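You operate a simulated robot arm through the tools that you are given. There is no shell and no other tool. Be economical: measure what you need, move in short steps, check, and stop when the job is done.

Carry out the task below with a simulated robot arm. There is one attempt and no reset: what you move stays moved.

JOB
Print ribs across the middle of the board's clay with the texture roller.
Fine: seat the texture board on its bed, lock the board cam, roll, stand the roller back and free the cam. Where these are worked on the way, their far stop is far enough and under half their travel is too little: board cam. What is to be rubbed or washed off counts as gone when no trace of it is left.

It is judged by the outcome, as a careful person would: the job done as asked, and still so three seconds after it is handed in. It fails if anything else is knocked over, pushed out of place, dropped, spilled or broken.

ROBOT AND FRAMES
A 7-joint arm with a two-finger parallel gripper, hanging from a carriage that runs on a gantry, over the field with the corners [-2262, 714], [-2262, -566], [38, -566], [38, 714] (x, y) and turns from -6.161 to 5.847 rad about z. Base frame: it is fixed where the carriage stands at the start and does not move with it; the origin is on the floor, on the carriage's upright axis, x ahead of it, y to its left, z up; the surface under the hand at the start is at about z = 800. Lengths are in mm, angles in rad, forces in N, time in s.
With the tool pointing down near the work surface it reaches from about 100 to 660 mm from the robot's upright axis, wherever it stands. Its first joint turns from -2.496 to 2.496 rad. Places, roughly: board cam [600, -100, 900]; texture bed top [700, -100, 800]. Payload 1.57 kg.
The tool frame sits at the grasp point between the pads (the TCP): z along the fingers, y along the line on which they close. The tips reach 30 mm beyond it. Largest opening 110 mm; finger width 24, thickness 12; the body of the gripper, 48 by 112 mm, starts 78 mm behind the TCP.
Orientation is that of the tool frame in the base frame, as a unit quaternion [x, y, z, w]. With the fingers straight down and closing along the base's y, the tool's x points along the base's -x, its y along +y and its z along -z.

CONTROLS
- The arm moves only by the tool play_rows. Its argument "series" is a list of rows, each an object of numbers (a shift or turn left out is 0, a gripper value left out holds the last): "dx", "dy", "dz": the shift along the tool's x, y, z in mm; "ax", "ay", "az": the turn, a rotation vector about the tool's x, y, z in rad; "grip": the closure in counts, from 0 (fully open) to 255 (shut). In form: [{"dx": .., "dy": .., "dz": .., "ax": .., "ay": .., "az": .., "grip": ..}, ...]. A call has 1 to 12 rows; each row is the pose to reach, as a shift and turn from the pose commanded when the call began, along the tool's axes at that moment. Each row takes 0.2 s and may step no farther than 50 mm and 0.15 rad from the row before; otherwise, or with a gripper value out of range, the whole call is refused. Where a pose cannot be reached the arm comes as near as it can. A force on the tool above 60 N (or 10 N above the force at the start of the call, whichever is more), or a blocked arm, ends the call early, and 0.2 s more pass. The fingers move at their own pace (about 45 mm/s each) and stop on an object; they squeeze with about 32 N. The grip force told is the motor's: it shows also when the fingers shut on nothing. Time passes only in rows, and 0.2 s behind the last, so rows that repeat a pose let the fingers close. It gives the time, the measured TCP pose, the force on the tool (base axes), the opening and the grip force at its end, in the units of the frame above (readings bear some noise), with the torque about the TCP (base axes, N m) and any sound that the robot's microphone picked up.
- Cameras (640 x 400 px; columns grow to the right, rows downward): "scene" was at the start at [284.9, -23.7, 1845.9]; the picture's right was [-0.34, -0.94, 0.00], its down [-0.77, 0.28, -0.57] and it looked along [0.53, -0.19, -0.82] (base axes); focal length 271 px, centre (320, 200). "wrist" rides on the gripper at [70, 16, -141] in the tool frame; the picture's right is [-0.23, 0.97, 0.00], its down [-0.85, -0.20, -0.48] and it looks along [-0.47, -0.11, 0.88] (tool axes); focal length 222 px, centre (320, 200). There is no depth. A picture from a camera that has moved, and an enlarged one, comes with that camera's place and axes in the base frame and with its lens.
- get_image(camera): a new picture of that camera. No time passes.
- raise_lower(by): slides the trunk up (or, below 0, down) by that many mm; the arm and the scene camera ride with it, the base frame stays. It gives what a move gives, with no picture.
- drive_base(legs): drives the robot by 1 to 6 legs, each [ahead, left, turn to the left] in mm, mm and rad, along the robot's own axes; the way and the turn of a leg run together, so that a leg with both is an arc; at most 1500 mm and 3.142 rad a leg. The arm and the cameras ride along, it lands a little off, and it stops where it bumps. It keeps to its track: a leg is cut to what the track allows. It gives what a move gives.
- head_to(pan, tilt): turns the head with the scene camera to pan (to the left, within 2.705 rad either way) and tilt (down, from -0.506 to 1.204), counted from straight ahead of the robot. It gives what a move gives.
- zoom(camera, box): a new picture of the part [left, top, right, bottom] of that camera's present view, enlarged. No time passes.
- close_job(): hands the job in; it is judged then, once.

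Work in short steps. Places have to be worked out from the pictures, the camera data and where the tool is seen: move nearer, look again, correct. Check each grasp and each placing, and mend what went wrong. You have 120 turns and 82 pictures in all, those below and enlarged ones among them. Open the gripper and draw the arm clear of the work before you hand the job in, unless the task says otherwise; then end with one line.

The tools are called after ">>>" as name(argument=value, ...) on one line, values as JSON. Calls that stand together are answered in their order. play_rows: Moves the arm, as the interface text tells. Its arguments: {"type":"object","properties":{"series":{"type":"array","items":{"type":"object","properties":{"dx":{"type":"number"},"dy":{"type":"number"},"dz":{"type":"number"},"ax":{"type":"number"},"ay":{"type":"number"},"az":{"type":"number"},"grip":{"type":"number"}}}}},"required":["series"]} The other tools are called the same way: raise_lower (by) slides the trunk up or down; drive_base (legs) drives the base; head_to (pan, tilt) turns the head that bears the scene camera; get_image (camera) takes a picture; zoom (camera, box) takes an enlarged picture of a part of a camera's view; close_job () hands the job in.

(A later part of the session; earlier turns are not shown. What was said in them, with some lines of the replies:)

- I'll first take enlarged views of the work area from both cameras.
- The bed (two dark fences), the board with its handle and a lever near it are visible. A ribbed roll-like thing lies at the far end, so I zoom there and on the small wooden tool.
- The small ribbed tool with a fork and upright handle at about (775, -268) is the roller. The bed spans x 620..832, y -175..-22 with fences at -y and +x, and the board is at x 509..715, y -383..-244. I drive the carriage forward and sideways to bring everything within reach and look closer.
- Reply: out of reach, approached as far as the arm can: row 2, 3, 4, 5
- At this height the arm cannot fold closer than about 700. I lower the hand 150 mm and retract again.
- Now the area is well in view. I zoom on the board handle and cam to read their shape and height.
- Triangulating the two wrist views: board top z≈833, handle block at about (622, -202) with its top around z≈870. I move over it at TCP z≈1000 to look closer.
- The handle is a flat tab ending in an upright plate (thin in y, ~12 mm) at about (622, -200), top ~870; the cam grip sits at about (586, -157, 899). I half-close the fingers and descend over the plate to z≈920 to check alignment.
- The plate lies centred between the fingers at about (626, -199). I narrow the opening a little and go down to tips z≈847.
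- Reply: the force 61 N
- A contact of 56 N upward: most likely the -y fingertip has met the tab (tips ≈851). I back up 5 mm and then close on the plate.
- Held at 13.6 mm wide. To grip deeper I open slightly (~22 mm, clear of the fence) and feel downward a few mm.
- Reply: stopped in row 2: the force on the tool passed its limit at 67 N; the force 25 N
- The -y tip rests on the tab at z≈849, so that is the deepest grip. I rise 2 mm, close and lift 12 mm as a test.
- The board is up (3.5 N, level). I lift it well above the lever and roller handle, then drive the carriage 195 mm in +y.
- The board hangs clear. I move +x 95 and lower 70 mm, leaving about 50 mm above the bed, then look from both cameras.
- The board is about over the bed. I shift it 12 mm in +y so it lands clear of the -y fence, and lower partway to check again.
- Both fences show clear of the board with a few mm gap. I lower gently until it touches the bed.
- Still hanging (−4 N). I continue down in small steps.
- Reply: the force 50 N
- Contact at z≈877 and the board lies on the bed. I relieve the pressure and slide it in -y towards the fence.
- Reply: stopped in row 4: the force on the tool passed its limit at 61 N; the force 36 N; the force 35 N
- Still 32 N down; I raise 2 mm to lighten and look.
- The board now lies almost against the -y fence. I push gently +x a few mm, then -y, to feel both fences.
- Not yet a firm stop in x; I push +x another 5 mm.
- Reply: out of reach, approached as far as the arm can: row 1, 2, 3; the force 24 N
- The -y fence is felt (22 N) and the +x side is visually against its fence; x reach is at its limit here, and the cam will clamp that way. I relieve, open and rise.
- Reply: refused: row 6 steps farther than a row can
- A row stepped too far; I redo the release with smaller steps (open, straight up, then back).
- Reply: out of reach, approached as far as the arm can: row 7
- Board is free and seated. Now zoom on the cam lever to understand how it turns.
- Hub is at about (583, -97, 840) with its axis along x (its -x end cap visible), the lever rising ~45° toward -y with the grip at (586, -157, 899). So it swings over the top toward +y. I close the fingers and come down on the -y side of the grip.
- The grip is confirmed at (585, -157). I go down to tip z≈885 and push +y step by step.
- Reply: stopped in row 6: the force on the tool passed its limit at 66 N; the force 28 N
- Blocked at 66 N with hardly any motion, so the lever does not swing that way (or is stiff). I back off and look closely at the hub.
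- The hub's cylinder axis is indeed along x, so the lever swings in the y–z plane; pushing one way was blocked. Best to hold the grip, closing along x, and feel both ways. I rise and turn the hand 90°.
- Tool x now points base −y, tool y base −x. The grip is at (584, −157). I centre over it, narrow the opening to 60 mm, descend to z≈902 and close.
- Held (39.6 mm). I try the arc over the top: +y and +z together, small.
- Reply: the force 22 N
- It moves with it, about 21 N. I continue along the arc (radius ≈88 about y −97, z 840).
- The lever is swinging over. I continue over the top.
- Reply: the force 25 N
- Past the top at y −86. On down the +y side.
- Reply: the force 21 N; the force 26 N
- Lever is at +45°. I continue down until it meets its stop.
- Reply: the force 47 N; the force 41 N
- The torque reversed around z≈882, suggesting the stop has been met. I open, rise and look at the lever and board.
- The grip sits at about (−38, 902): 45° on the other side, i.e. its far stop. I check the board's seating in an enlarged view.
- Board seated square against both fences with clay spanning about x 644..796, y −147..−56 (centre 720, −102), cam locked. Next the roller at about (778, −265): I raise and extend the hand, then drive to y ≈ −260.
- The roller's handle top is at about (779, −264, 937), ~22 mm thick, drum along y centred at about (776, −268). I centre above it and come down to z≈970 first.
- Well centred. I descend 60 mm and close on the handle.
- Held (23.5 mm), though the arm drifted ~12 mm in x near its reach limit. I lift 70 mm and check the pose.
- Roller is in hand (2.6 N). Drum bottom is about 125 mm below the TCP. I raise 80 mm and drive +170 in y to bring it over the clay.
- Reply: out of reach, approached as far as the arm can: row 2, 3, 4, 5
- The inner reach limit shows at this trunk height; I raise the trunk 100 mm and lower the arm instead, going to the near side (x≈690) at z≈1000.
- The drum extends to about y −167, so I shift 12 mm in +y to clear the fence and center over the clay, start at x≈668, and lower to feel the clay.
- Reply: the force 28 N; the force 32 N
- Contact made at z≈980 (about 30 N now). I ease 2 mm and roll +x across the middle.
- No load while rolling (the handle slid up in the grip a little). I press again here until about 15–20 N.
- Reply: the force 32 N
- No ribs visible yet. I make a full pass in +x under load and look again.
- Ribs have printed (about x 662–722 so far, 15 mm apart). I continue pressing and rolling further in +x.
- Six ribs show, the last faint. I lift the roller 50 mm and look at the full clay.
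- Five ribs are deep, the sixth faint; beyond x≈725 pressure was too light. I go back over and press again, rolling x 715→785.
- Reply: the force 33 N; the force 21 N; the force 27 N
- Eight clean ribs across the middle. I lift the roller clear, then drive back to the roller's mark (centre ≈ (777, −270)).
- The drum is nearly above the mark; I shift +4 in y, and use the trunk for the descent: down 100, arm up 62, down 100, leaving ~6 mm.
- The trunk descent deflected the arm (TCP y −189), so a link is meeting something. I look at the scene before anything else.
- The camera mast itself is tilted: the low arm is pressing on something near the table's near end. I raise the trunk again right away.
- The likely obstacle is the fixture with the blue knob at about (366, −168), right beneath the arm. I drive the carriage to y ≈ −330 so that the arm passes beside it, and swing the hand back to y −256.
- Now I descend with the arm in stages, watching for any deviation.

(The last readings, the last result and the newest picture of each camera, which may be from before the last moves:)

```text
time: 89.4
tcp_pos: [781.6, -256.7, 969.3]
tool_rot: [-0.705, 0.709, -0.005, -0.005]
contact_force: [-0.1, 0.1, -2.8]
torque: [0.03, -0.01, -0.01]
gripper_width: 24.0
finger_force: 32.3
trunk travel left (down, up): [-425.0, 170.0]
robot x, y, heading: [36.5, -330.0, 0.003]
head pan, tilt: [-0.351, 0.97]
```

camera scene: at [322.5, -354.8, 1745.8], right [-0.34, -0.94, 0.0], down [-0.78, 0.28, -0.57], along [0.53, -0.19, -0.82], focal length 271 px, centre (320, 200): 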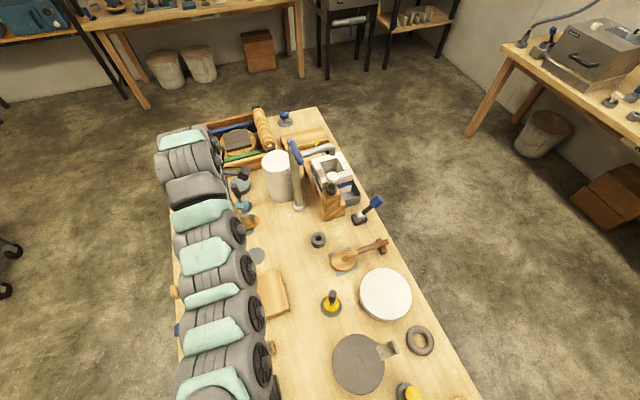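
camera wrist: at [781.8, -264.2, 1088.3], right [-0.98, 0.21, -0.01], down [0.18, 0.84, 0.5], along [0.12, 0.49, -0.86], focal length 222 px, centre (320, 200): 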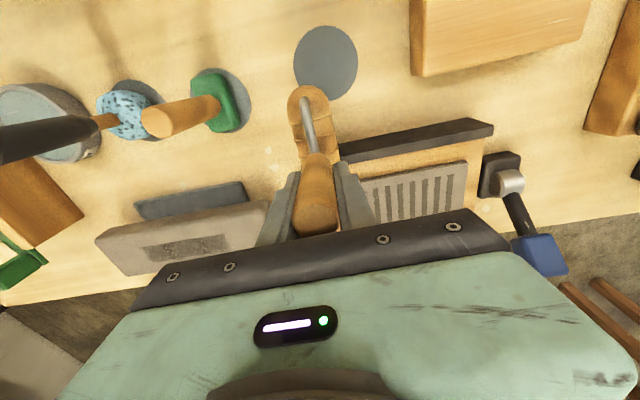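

No deviation at z 969. I go on down 40 mm.

>>> play_rows(series=[{"dz": 20, "dy": 3}, {"dz": 40, "dy": 3}, {"dz": 40, "dy": 3}])

>>> get_image(camera="wrist")

```text
time: 90.2
tcp_pos: [779.7, -258.0, 930.8]
tool_rot: [-0.705, 0.709, -0.004, -0.005]
contact_force: [0.3, 0.1, -2.6]
torque: [0.01, -0.03, -0.01]
gripper_width: 23.8
finger_force: 32.3
trunk travel left (down, up): [-425.0, 170.0]
robot x, y, heading: [38.8, -327.6, -0.003]
head pan, tilt: [-0.351, 0.97]
```

```text
17 pictures are left
camera wrist: at [762.7, -327.3, 1073.0], right [-0.97, 0.23, 0.0], down [0.2, 0.86, 0.47], along [0.11, 0.45, -0.88], focal length 222 px, centre (320, 200)
```

wrist: 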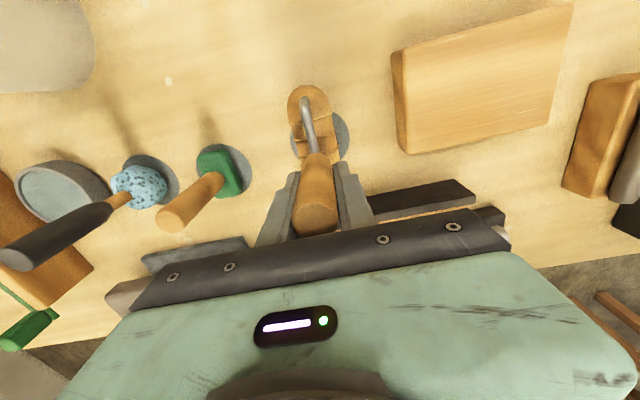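

Reach is fine here and the drum is over the mark (drum centre ≈ (776, −275), mark (777, −272)). I shift 3 mm and lower to touch.

>>> play_rows(series=[{"dx": -3, "dy": -1, "dz": 10}, {"dx": -3, "dy": -1, "dz": 20}, {"dx": -3, "dy": -1, "dz": 26}, {"dx": -3, "dy": -1, "dz": 26}])

>>> play_rows(series=[{"dz": 2}, {"dz": 4}, {"dz": 4}])

```text
time: 91.2
tcp_pos: [779.6, -255.0, 904.5]
tool_rot: [-0.705, 0.709, -0.004, -0.005]
contact_force: [0.2, 1.0, -2.6]
torque: [0.03, 0.01, -0.03]
gripper_width: 23.7
finger_force: 32.2
trunk travel left (down, up): [-425.0, 170.0]
robot x, y, heading: [39.1, -330.3, 0.003]
head pan, tilt: [-0.351, 0.97]
```

```text
time: 92.0
tcp_pos: [781.1, -254.9, 900.1]
tool_rot: [-0.706, 0.709, -0.005, -0.005]
contact_force: [0.4, -0.4, -3.9]
torque: [0.06, 0.02, 0.02]
gripper_width: 23.5
finger_force: 32.6
trunk travel left (down, up): [-425.0, 170.0]
robot x, y, heading: [41.2, -329.5, 0.007]
head pan, tilt: [-0.351, 0.97]
```

>>> play_rows(series=[{"dz": 2}, {"dz": 3}, {"dz": 3}])

>>> play_rows(series=[{"dz": 2}, {"dz": 3}, {"dz": 3}])

```text
time: 92.8
tcp_pos: [779.1, -254.4, 897.7]
tool_rot: [-0.705, 0.709, -0.003, -0.004]
contact_force: [0.4, 0.3, -0.7]
torque: [0.05, -0.02, 0.02]
gripper_width: 24.0
finger_force: 31.7
trunk travel left (down, up): [-425.0, 170.0]
robot x, y, heading: [42.4, -331.2, 0.002]
head pan, tilt: [-0.351, 0.97]
```

```text
time: 93.6
tcp_pos: [783.0, -255.7, 897.4]
tool_rot: [-0.705, 0.709, -0.005, -0.006]
contact_force: [-9.9, -0.5, 32.7]
torque: [-0.31, 0.71, -0.13]
gripper_width: 24.0
finger_force: 31.3
trunk travel left (down, up): [-425.0, 170.0]
robot x, y, heading: [32.2, -330.0, -0.005]
head pan, tilt: [-0.351, 0.97]
```

It stands on the table. I ease 3 mm, then open only a few mm and check that it stands upright.

>>> play_rows(series=[{"dz": -3}, {"dz": -3}, {"dz": -3, "grip": 185}, {"dz": -3, "grip": 185}, {"dz": -3, "grip": 185}, {"dz": -3, "grip": 180}])

>>> zoom(camera="wrist", box=[220, 70, 420, 240])

```text
time: 95.0
tcp_pos: [780.6, -255.8, 897.3]
tool_rot: [-0.706, 0.708, -0.005, -0.006]
contact_force: [-0.6, -0.2, 0.3]
torque: [-0.01, -0.02, 0.01]
gripper_width: 32.4
finger_force: 0.1
trunk travel left (down, up): [-425.0, 170.0]
robot x, y, heading: [38.0, -330.6, -0.002]
head pan, tilt: [-0.351, 0.97]
```

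```text
2.35 times, centred on (320, 155) of wrist
camera zoom: at [764.4, -324.4, 1040.2], right [-0.97, 0.23, 0.0], down [0.2, 0.86, 0.47], along [0.11, 0.45, -0.88], focal length 523 px, centre (320, 306)
```

zoom: 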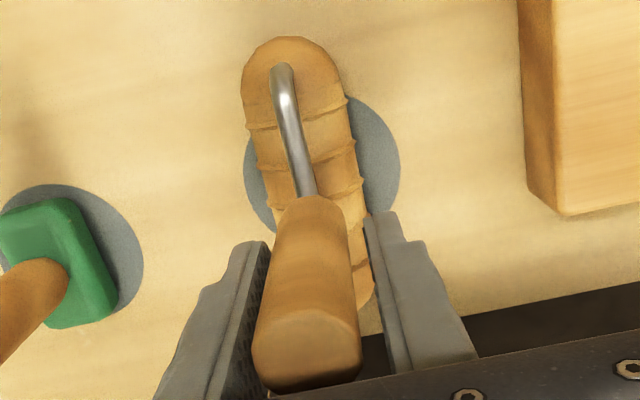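

It stands upright on its mark. I open wider and rise straight up, then check.

>>> play_rows(series=[{"grip": 130}, {"grip": 130}, {"grip": 130, "dz": -30}, {"dz": -70}, {"dz": -110}, {"dz": -150}, {"dz": -150}])

>>> get_image(camera="wrist")

```text
time: 96.6
tcp_pos: [780.7, -255.4, 1047.7]
tool_rot: [-0.705, 0.709, -0.004, -0.005]
contact_force: [1.0, -0.2, -0.6]
torque: [0.01, 0.04, -0.02]
gripper_width: 53.9
finger_force: 0.1
trunk travel left (down, up): [-425.0, 170.0]
robot x, y, heading: [34.1, -329.0, 0.002]
head pan, tilt: [-0.351, 0.97]
```

```text
15 pictures are left
camera wrist: at [764.5, -324.2, 1191.0], right [-0.97, 0.23, 0.0], down [0.21, 0.86, 0.47], along [0.11, 0.45, -0.88], focal length 222 px, centre (320, 200)
```

wrist: 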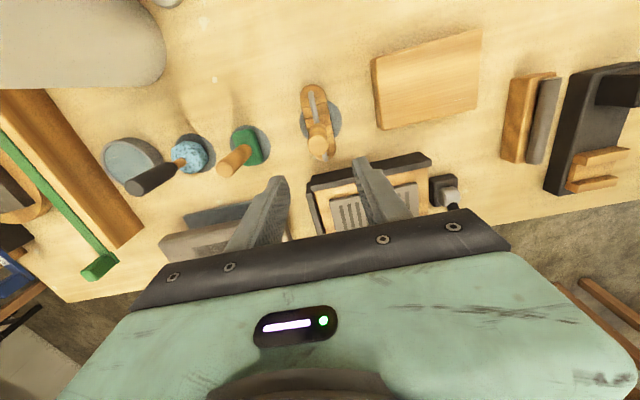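

The roller stands on its mark. Now to free the cam: trunk up 100, carriage to y ≈ 0.

>>> raise_lower(by=100)

>>> drive_base(legs=[[0, 325, 0]])

>>> play_rows(series=[{"dx": 20, "dz": 40}, {"dx": 40, "dz": 80}, {"dx": 60, "dz": 110}, {"dx": 75, "dz": 110, "dy": 40}, {"dx": 90, "dz": 110, "dy": 80}, {"dx": 105, "dz": 110, "dy": 120}, {"dx": 108, "dz": 110, "dy": 160}, {"dx": 108, "dz": 110, "dy": 197}, {"dx": 108, "dz": 110, "dy": 197}])

>>> get_image(camera="wrist")

```text
time: 97.9
tcp_pos: [781.2, -253.0, 1148.5]
tool_rot: [-0.705, 0.709, -0.004, -0.005]
contact_force: [-0.4, 0.9, 0.3]
torque: [-0.04, 0.0, -0.01]
gripper_width: 53.9
finger_force: 0.1
trunk travel left (down, up): [-525.0, 70.0]
robot x, y, heading: [34.0, -331.3, 0.005]
head pan, tilt: [-0.351, 0.97]
```

```text
time: 100.1
tcp_pos: [780.8, 70.8, 1147.8]
tool_rot: [-0.705, 0.709, -0.004, -0.005]
contact_force: [0.4, -0.2, -0.3]
torque: [-0.01, 0.0, 0.0]
gripper_width: 53.8
finger_force: 0.1
trunk travel left (down, up): [-525.0, 70.0]
robot x, y, heading: [40.5, -5.6, 0.004]
head pan, tilt: [-0.351, 0.97]
```

```text
time: 102.1
tcp_pos: [580.0, -38.2, 1039.6]
tool_rot: [-0.705, 0.709, -0.004, -0.006]
contact_force: [0.3, 0.3, 0.3]
torque: [0.02, 0.0, 0.0]
gripper_width: 54.2
finger_force: 0.0
trunk travel left (down, up): [-525.0, 70.0]
robot x, y, heading: [36.2, -9.4, -0.002]
head pan, tilt: [-0.351, 0.97]
```

```text
14 pictures are left
camera wrist: at [565.3, -107.4, 1182.2], right [-0.97, 0.23, 0.0], down [0.2, 0.86, 0.47], along [0.11, 0.45, -0.88], focal length 222 px, centre (320, 200)
```

wrist: 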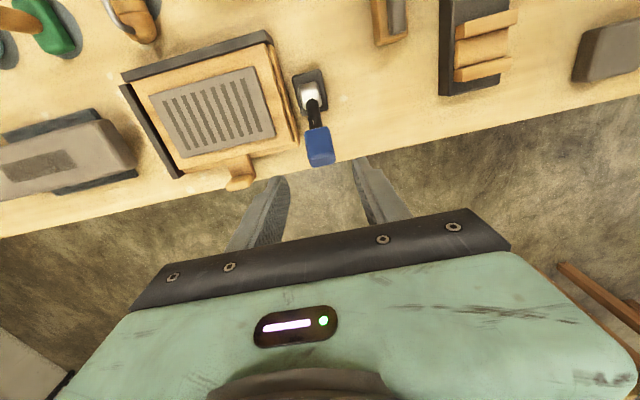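

All ribs show. The cam grip is at (583, −39, 902). I descend over it and close.

>>> play_rows(series=[{"dy": -2}, {"dy": -2, "dz": 45}, {"dy": -2, "dz": 90}, {"dy": -2, "dz": 120}, {"dy": -2, "dz": 137}, {"dy": -2, "dz": 137, "grip": 255}, {"dy": -2, "dz": 137, "grip": 255}, {"dy": -2, "dz": 137, "grip": 255}])

>>> play_rows(series=[{"dx": 5, "dz": -5}, {"dx": 12, "dz": -10}, {"dx": 22, "dz": -15}, {"dx": 34, "dz": -20}, {"dx": 47, "dz": -23}, {"dx": 47, "dz": -23}])

```text
time: 103.9
tcp_pos: [583.4, -38.8, 902.7]
tool_rot: [-0.706, 0.709, -0.003, -0.006]
contact_force: [-7.9, -0.2, 0.5]
torque: [0.27, 0.01, -0.1]
gripper_width: 39.6
finger_force: 32.7
trunk travel left (down, up): [-525.0, 70.0]
robot x, y, heading: [35.0, -3.1, -0.0]
head pan, tilt: [-0.351, 0.97]
```

```text
time: 105.3
tcp_pos: [583.1, -82.7, 926.0]
tool_rot: [-0.706, 0.708, -0.004, -0.004]
contact_force: [-15.9, 15.6, 16.3]
torque: [1.18, 0.03, 0.13]
gripper_width: 39.4
finger_force: 44.6
trunk travel left (down, up): [-525.0, 70.0]
robot x, y, heading: [40.1, -9.1, 0.004]
head pan, tilt: [-0.351, 0.97]
```

Held and swinging back (now near the top). I continue down the −y side.

>>> play_rows(series=[{"dx": 14, "dz": -3}, {"dx": 28, "dz": -2}, {"dx": 42, "dz": 2}, {"dx": 42, "dz": 2}])

>>> play_rows(series=[{"dx": 10, "dz": 5}, {"dx": 19, "dz": 10}, {"dx": 29, "dz": 17}, {"dx": 37, "dz": 25}, {"dx": 42, "dz": 32}, {"dx": 42, "dz": 32}])

```text
time: 106.3
tcp_pos: [582.7, -129.0, 923.0]
tool_rot: [-0.706, 0.709, -0.005, -0.006]
contact_force: [-10.9, 7.6, 13.2]
torque: [0.98, 0.12, -0.07]
gripper_width: 38.9
finger_force: 44.0
trunk travel left (down, up): [-525.0, 70.0]
robot x, y, heading: [37.8, -2.9, 0.004]
head pan, tilt: [-0.351, 0.97]
```

```text
time: 107.7
tcp_pos: [582.7, -170.7, 892.4]
tool_rot: [-0.705, 0.709, -0.004, -0.005]
contact_force: [-0.1, -0.6, -0.5]
torque: [0.04, 0.02, 0.0]
gripper_width: 0.1
finger_force: 21.0
trunk travel left (down, up): [-525.0, 70.0]
robot x, y, heading: [36.5, -8.3, 0.0]
head pan, tilt: [-0.351, 0.97]
```

The fingers slipped off and shut on nothing. I look where the lever is.

>>> play_rows(series=[{"dz": -40}, {"dz": -80}, {"dz": -100, "dx": 20}])

>>> get_image(camera="wrist")

```text
time: 108.5
tcp_pos: [584.0, -189.1, 993.4]
tool_rot: [-0.705, 0.709, -0.005, -0.006]
contact_force: [0.6, 0.5, 0.0]
torque: [-0.01, -0.02, -0.01]
gripper_width: 0.2
finger_force: 20.7
trunk travel left (down, up): [-525.0, 70.0]
robot x, y, heading: [37.2, -8.8, 0.003]
head pan, tilt: [-0.351, 0.97]
```

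```text
13 pictures are left
camera wrist: at [567.9, -259.1, 1137.0], right [-0.97, 0.23, 0.0], down [0.2, 0.86, 0.47], along [0.11, 0.45, -0.88], focal length 222 px, centre (320, 200)
```

wrist: 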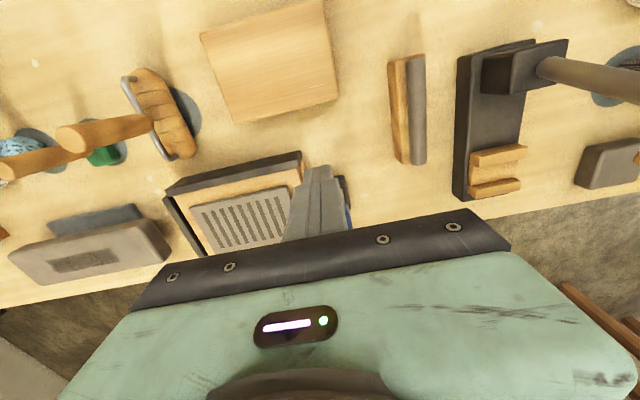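

The lever is hidden by the shut fingers (blue edge at right). I open them and look again.

>>> play_rows(series=[{"grip": 90}, {"grip": 90}, {"grip": 90}])

>>> get_image(camera="wrist")

```text
time: 109.3
tcp_pos: [584.8, -190.2, 994.4]
tool_rot: [-0.705, 0.709, -0.004, -0.006]
contact_force: [0.3, -0.3, 1.0]
torque: [0.0, 0.01, 0.02]
gripper_width: 68.0
finger_force: 0.1
trunk travel left (down, up): [-525.0, 70.0]
robot x, y, heading: [36.7, -8.5, 0.0]
head pan, tilt: [-0.351, 0.97]
```

```text
12 pictures are left
camera wrist: at [567.9, -259.1, 1136.7], right [-0.97, 0.23, 0.0], down [0.2, 0.86, 0.47], along [0.11, 0.45, -0.88], focal length 222 px, centre (320, 200)
```

wrist: 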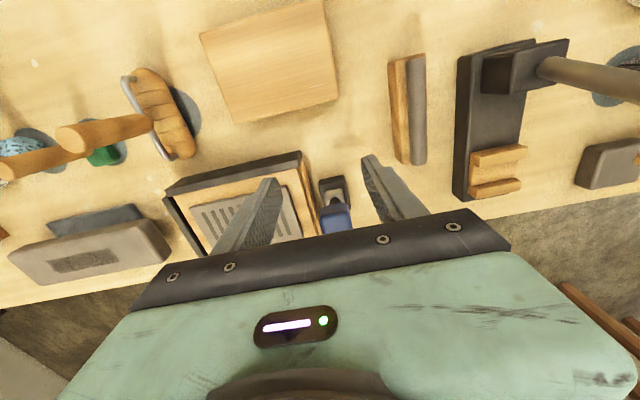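

The lever is just past vertical (grip ≈ y −117, z 925). I re-grasp it there.

>>> play_rows(series=[{"dx": -40, "dy": 2}, {"dx": -73, "dy": 2}, {"dx": -73, "dy": 2, "dz": 40}, {"dx": -73, "dy": 2, "dz": 76}, {"dx": -73, "dy": 2, "dz": 76}, {"dx": -73, "dy": 2, "dz": 76, "grip": 255}, {"dx": -73, "dy": 2, "dz": 76, "grip": 255}, {"dx": -73, "dy": 2, "dz": 76, "grip": 255}])

>>> zoom(camera="wrist", box=[220, 100, 420, 240])

```text
time: 111.1
tcp_pos: [581.8, -116.2, 916.8]
tool_rot: [-0.706, 0.709, -0.005, -0.005]
contact_force: [3.4, -0.3, -5.5]
torque: [-0.13, -0.04, 0.05]
gripper_width: 40.0
finger_force: 22.4
trunk travel left (down, up): [-525.0, 70.0]
robot x, y, heading: [37.5, -8.5, -0.005]
head pan, tilt: [-0.351, 0.97]
```

```text
2.86 times, centred on (320, 170) of wrist
camera zoom: at [566.3, -185.9, 1059.2], right [-0.97, 0.23, 0.0], down [0.2, 0.86, 0.47], along [0.11, 0.45, -0.88], focal length 635 px, centre (320, 286)
```

zoom: 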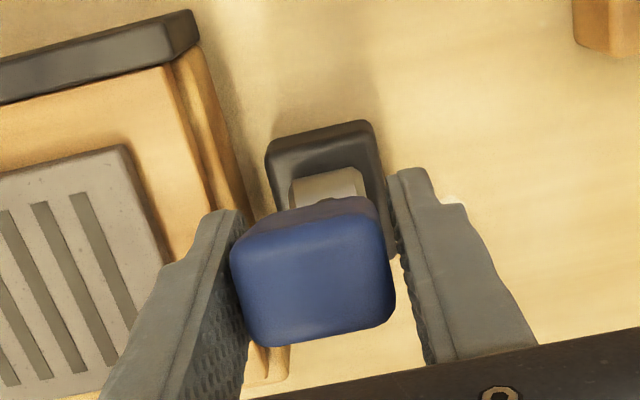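

Gripped again (40 mm). I follow the arc about (−97, 840) at this radius (79 mm) in two stages.

>>> play_rows(series=[{"dx": 7, "dz": 2}, {"dx": 14, "dz": 5}, {"dx": 20, "dz": 8}, {"dx": 26, "dz": 12}, {"dx": 26, "dz": 12}])

>>> zoom(camera="wrist", box=[220, 100, 420, 240])

```text
time: 112.3
tcp_pos: [582.1, -140.7, 904.5]
tool_rot: [-0.706, 0.709, -0.003, -0.004]
contact_force: [-0.4, 11.6, 8.5]
torque: [1.24, 0.11, 0.0]
gripper_width: 39.7
finger_force: 44.7
trunk travel left (down, up): [-525.0, 70.0]
robot x, y, heading: [37.0, -8.9, -0.002]
head pan, tilt: [-0.351, 0.97]
```

```text
2.86 times, centred on (320, 170) of wrist
camera zoom: at [566.4, -210.1, 1047.7], right [-0.97, 0.23, 0.0], down [0.2, 0.86, 0.47], along [0.11, 0.46, -0.88], focal length 635 px, centre (320, 286)
```

zoom: 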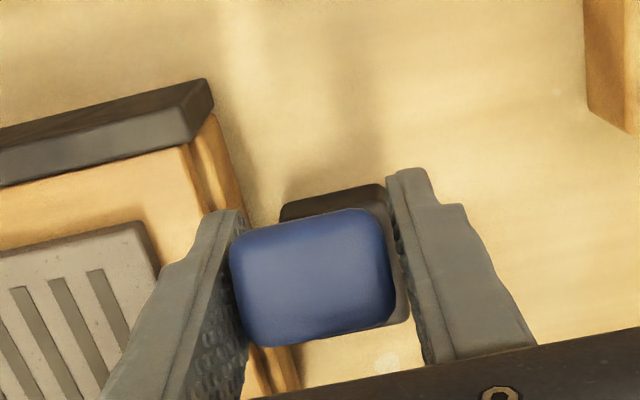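

It follows. I go on to the end stop.

>>> play_rows(series=[{"dx": 6, "dz": 4}, {"dx": 11, "dz": 8}, {"dx": 16, "dz": 13}, {"dx": 16, "dz": 13}])

>>> play_rows(series=[{"dx": 3, "dz": 3}, {"dx": 5, "dz": 7}, {"dx": 5, "dz": 7}])

>>> zoom(camera="wrist", box=[220, 100, 420, 240])

```text
time: 113.3
tcp_pos: [582.5, -158.1, 893.5]
tool_rot: [-0.706, 0.708, -0.004, -0.004]
contact_force: [-8.0, 10.7, 23.2]
torque: [1.07, -0.13, -0.04]
gripper_width: 39.4
finger_force: 43.7
trunk travel left (down, up): [-525.0, 70.0]
robot x, y, heading: [39.2, -5.4, 0.003]
head pan, tilt: [-0.351, 0.97]
```

```text
time: 114.1
tcp_pos: [582.2, -161.1, 885.9]
tool_rot: [-0.706, 0.708, -0.003, -0.004]
contact_force: [-11.7, 17.7, 36.2]
torque: [-0.03, -0.08, 0.09]
gripper_width: 39.1
finger_force: 44.6
trunk travel left (down, up): [-525.0, 70.0]
robot x, y, heading: [32.8, -11.7, 0.001]
head pan, tilt: [-0.351, 0.97]
```

```text
2.86 times, centred on (320, 170) of wrist
camera zoom: at [566.4, -231.0, 1028.0], right [-0.97, 0.23, 0.0], down [0.2, 0.86, 0.47], along [0.11, 0.46, -0.88], focal length 635 px, centre (320, 286)
```

zoom: 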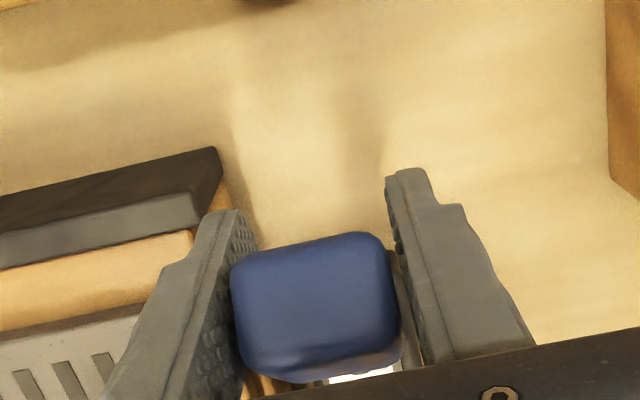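

The torque changed over, as at a stop: the lever is back at its start. I open, rise and check.

>>> play_rows(series=[{"grip": 100}, {"grip": 100}, {"dz": -40}, {"dz": -80}, {"dz": -120}, {"dz": -150}, {"dz": -150, "dx": 40}, {"dz": -150, "dx": 40}])

>>> get_image(camera="wrist")

```text
time: 115.9
tcp_pos: [584.3, -203.6, 1036.5]
tool_rot: [-0.706, 0.708, -0.005, -0.005]
contact_force: [-0.9, -0.3, 0.1]
torque: [0.0, 0.0, 0.02]
gripper_width: 67.0
finger_force: 0.0
trunk travel left (down, up): [-525.0, 70.0]
robot x, y, heading: [33.5, -10.0, 0.007]
head pan, tilt: [-0.351, 0.97]
```

```text
8 pictures are left
camera wrist: at [566.8, -272.9, 1179.7], right [-0.97, 0.23, 0.0], down [0.2, 0.86, 0.47], along [0.11, 0.45, -0.88], focal length 222 px, centre (320, 200)
```

wrist: 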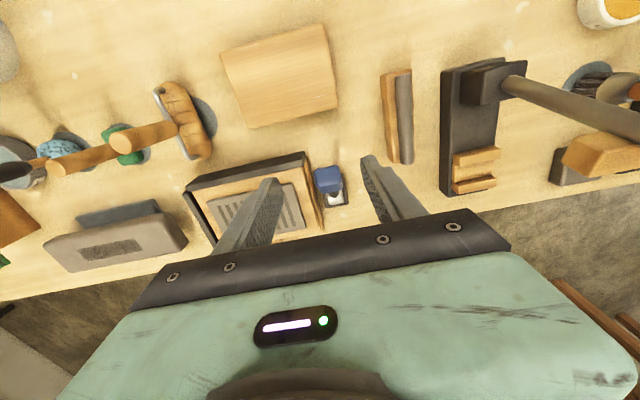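

The cam lever is back at (583, −156, 899): free. I drive the carriage aside (+150 y) and take a scene view to check that nothing was disturbed.

>>> drive_base(legs=[[0, 200, 0]])

>>> get_image(camera="scene")

```text
time: 117.5
tcp_pos: [583.3, -5.8, 1036.9]
tool_rot: [-0.705, 0.709, -0.004, -0.005]
contact_force: [0.0, 0.1, 0.2]
torque: [0.01, 0.01, 0.0]
gripper_width: 67.1
finger_force: 0.0
trunk travel left (down, up): [-525.0, 70.0]
robot x, y, heading: [35.8, 193.0, -0.001]
head pan, tilt: [-0.351, 0.97]
```

```text
7 pictures are left
camera scene: at [321.6, 167.4, 1845.9], right [-0.34, -0.94, 0.0], down [-0.78, 0.28, -0.57], along [0.53, -0.19, -0.82], focal length 271 px, centre (320, 200)
```

scene: 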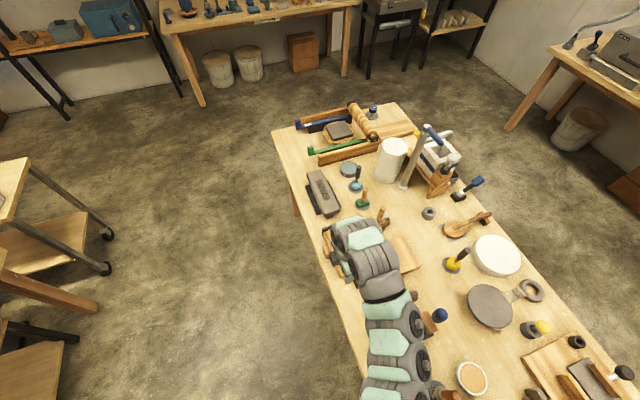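

The blue knob of the near fixture triangulates to the same place as before (≈(355, −170, 1120)), so it is undisturbed. I enlarge the board and roller area for a last check.

>>> zoom(camera="scene", box=[300, 150, 480, 350])

>>> get_image(camera="wrist")

```text
2.00 times, centred on (390, 250) of scene
camera zoom: at [321.6, 167.4, 1845.9], right [-0.34, -0.94, 0.0], down [-0.78, 0.28, -0.57], along [0.53, -0.19, -0.82], focal length 542 px, centre (180, 100)
```

zoom: 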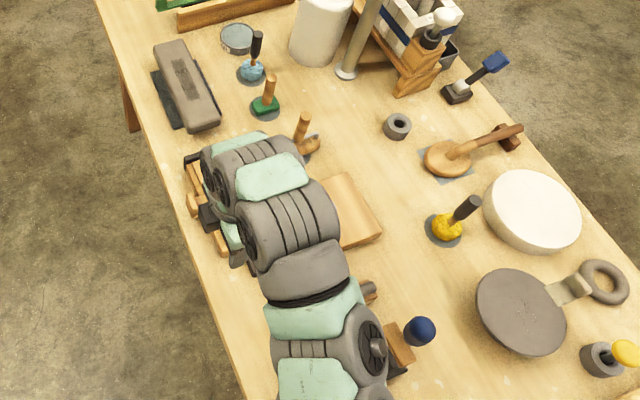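

```text
5 pictures are left
camera wrist: at [566.0, -75.4, 1179.4], right [-0.97, 0.23, 0.0], down [0.2, 0.86, 0.47], along [0.11, 0.45, -0.88], focal length 222 px, centre (320, 200)
```

wrist: 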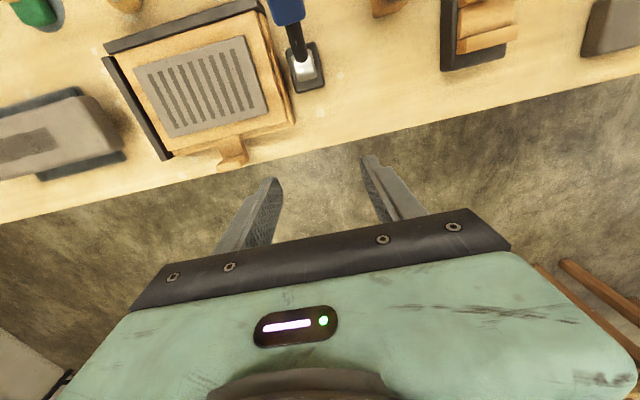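

The board is seated and ribbed, the cam is free and the roller is standing on its mark. I open the gripper fully and rise a little.

>>> play_rows(series=[{"dz": -20, "grip": 0}, {"dz": -50, "grip": 0}, {"dz": -50, "grip": 0}, {"dz": -50, "grip": 0}])

>>> close_job()

```text
time: 118.5
tcp_pos: [581.3, -4.0, 1086.5]
tool_rot: [-0.705, 0.709, -0.004, -0.004]
contact_force: [0.2, 0.2, 0.2]
torque: [0.0, 0.02, 0.01]
gripper_width: 110.0
finger_force: 0.1
trunk travel left (down, up): [-525.0, 70.0]
robot x, y, heading: [37.3, 188.9, -0.001]
head pan, tilt: [-0.351, 0.97]
```

```text
The job is handed in.
```

The job is done and handed in: the board is seated and locked for the roll, eight ribs run across the middle of the clay, the roller stands on its mark to within a few millimetres, and the cam is free. While lowering the trunk the arm pressed on something near the table's near end, probably the blue-knobbed fixture; its knob measures in the same place as before.
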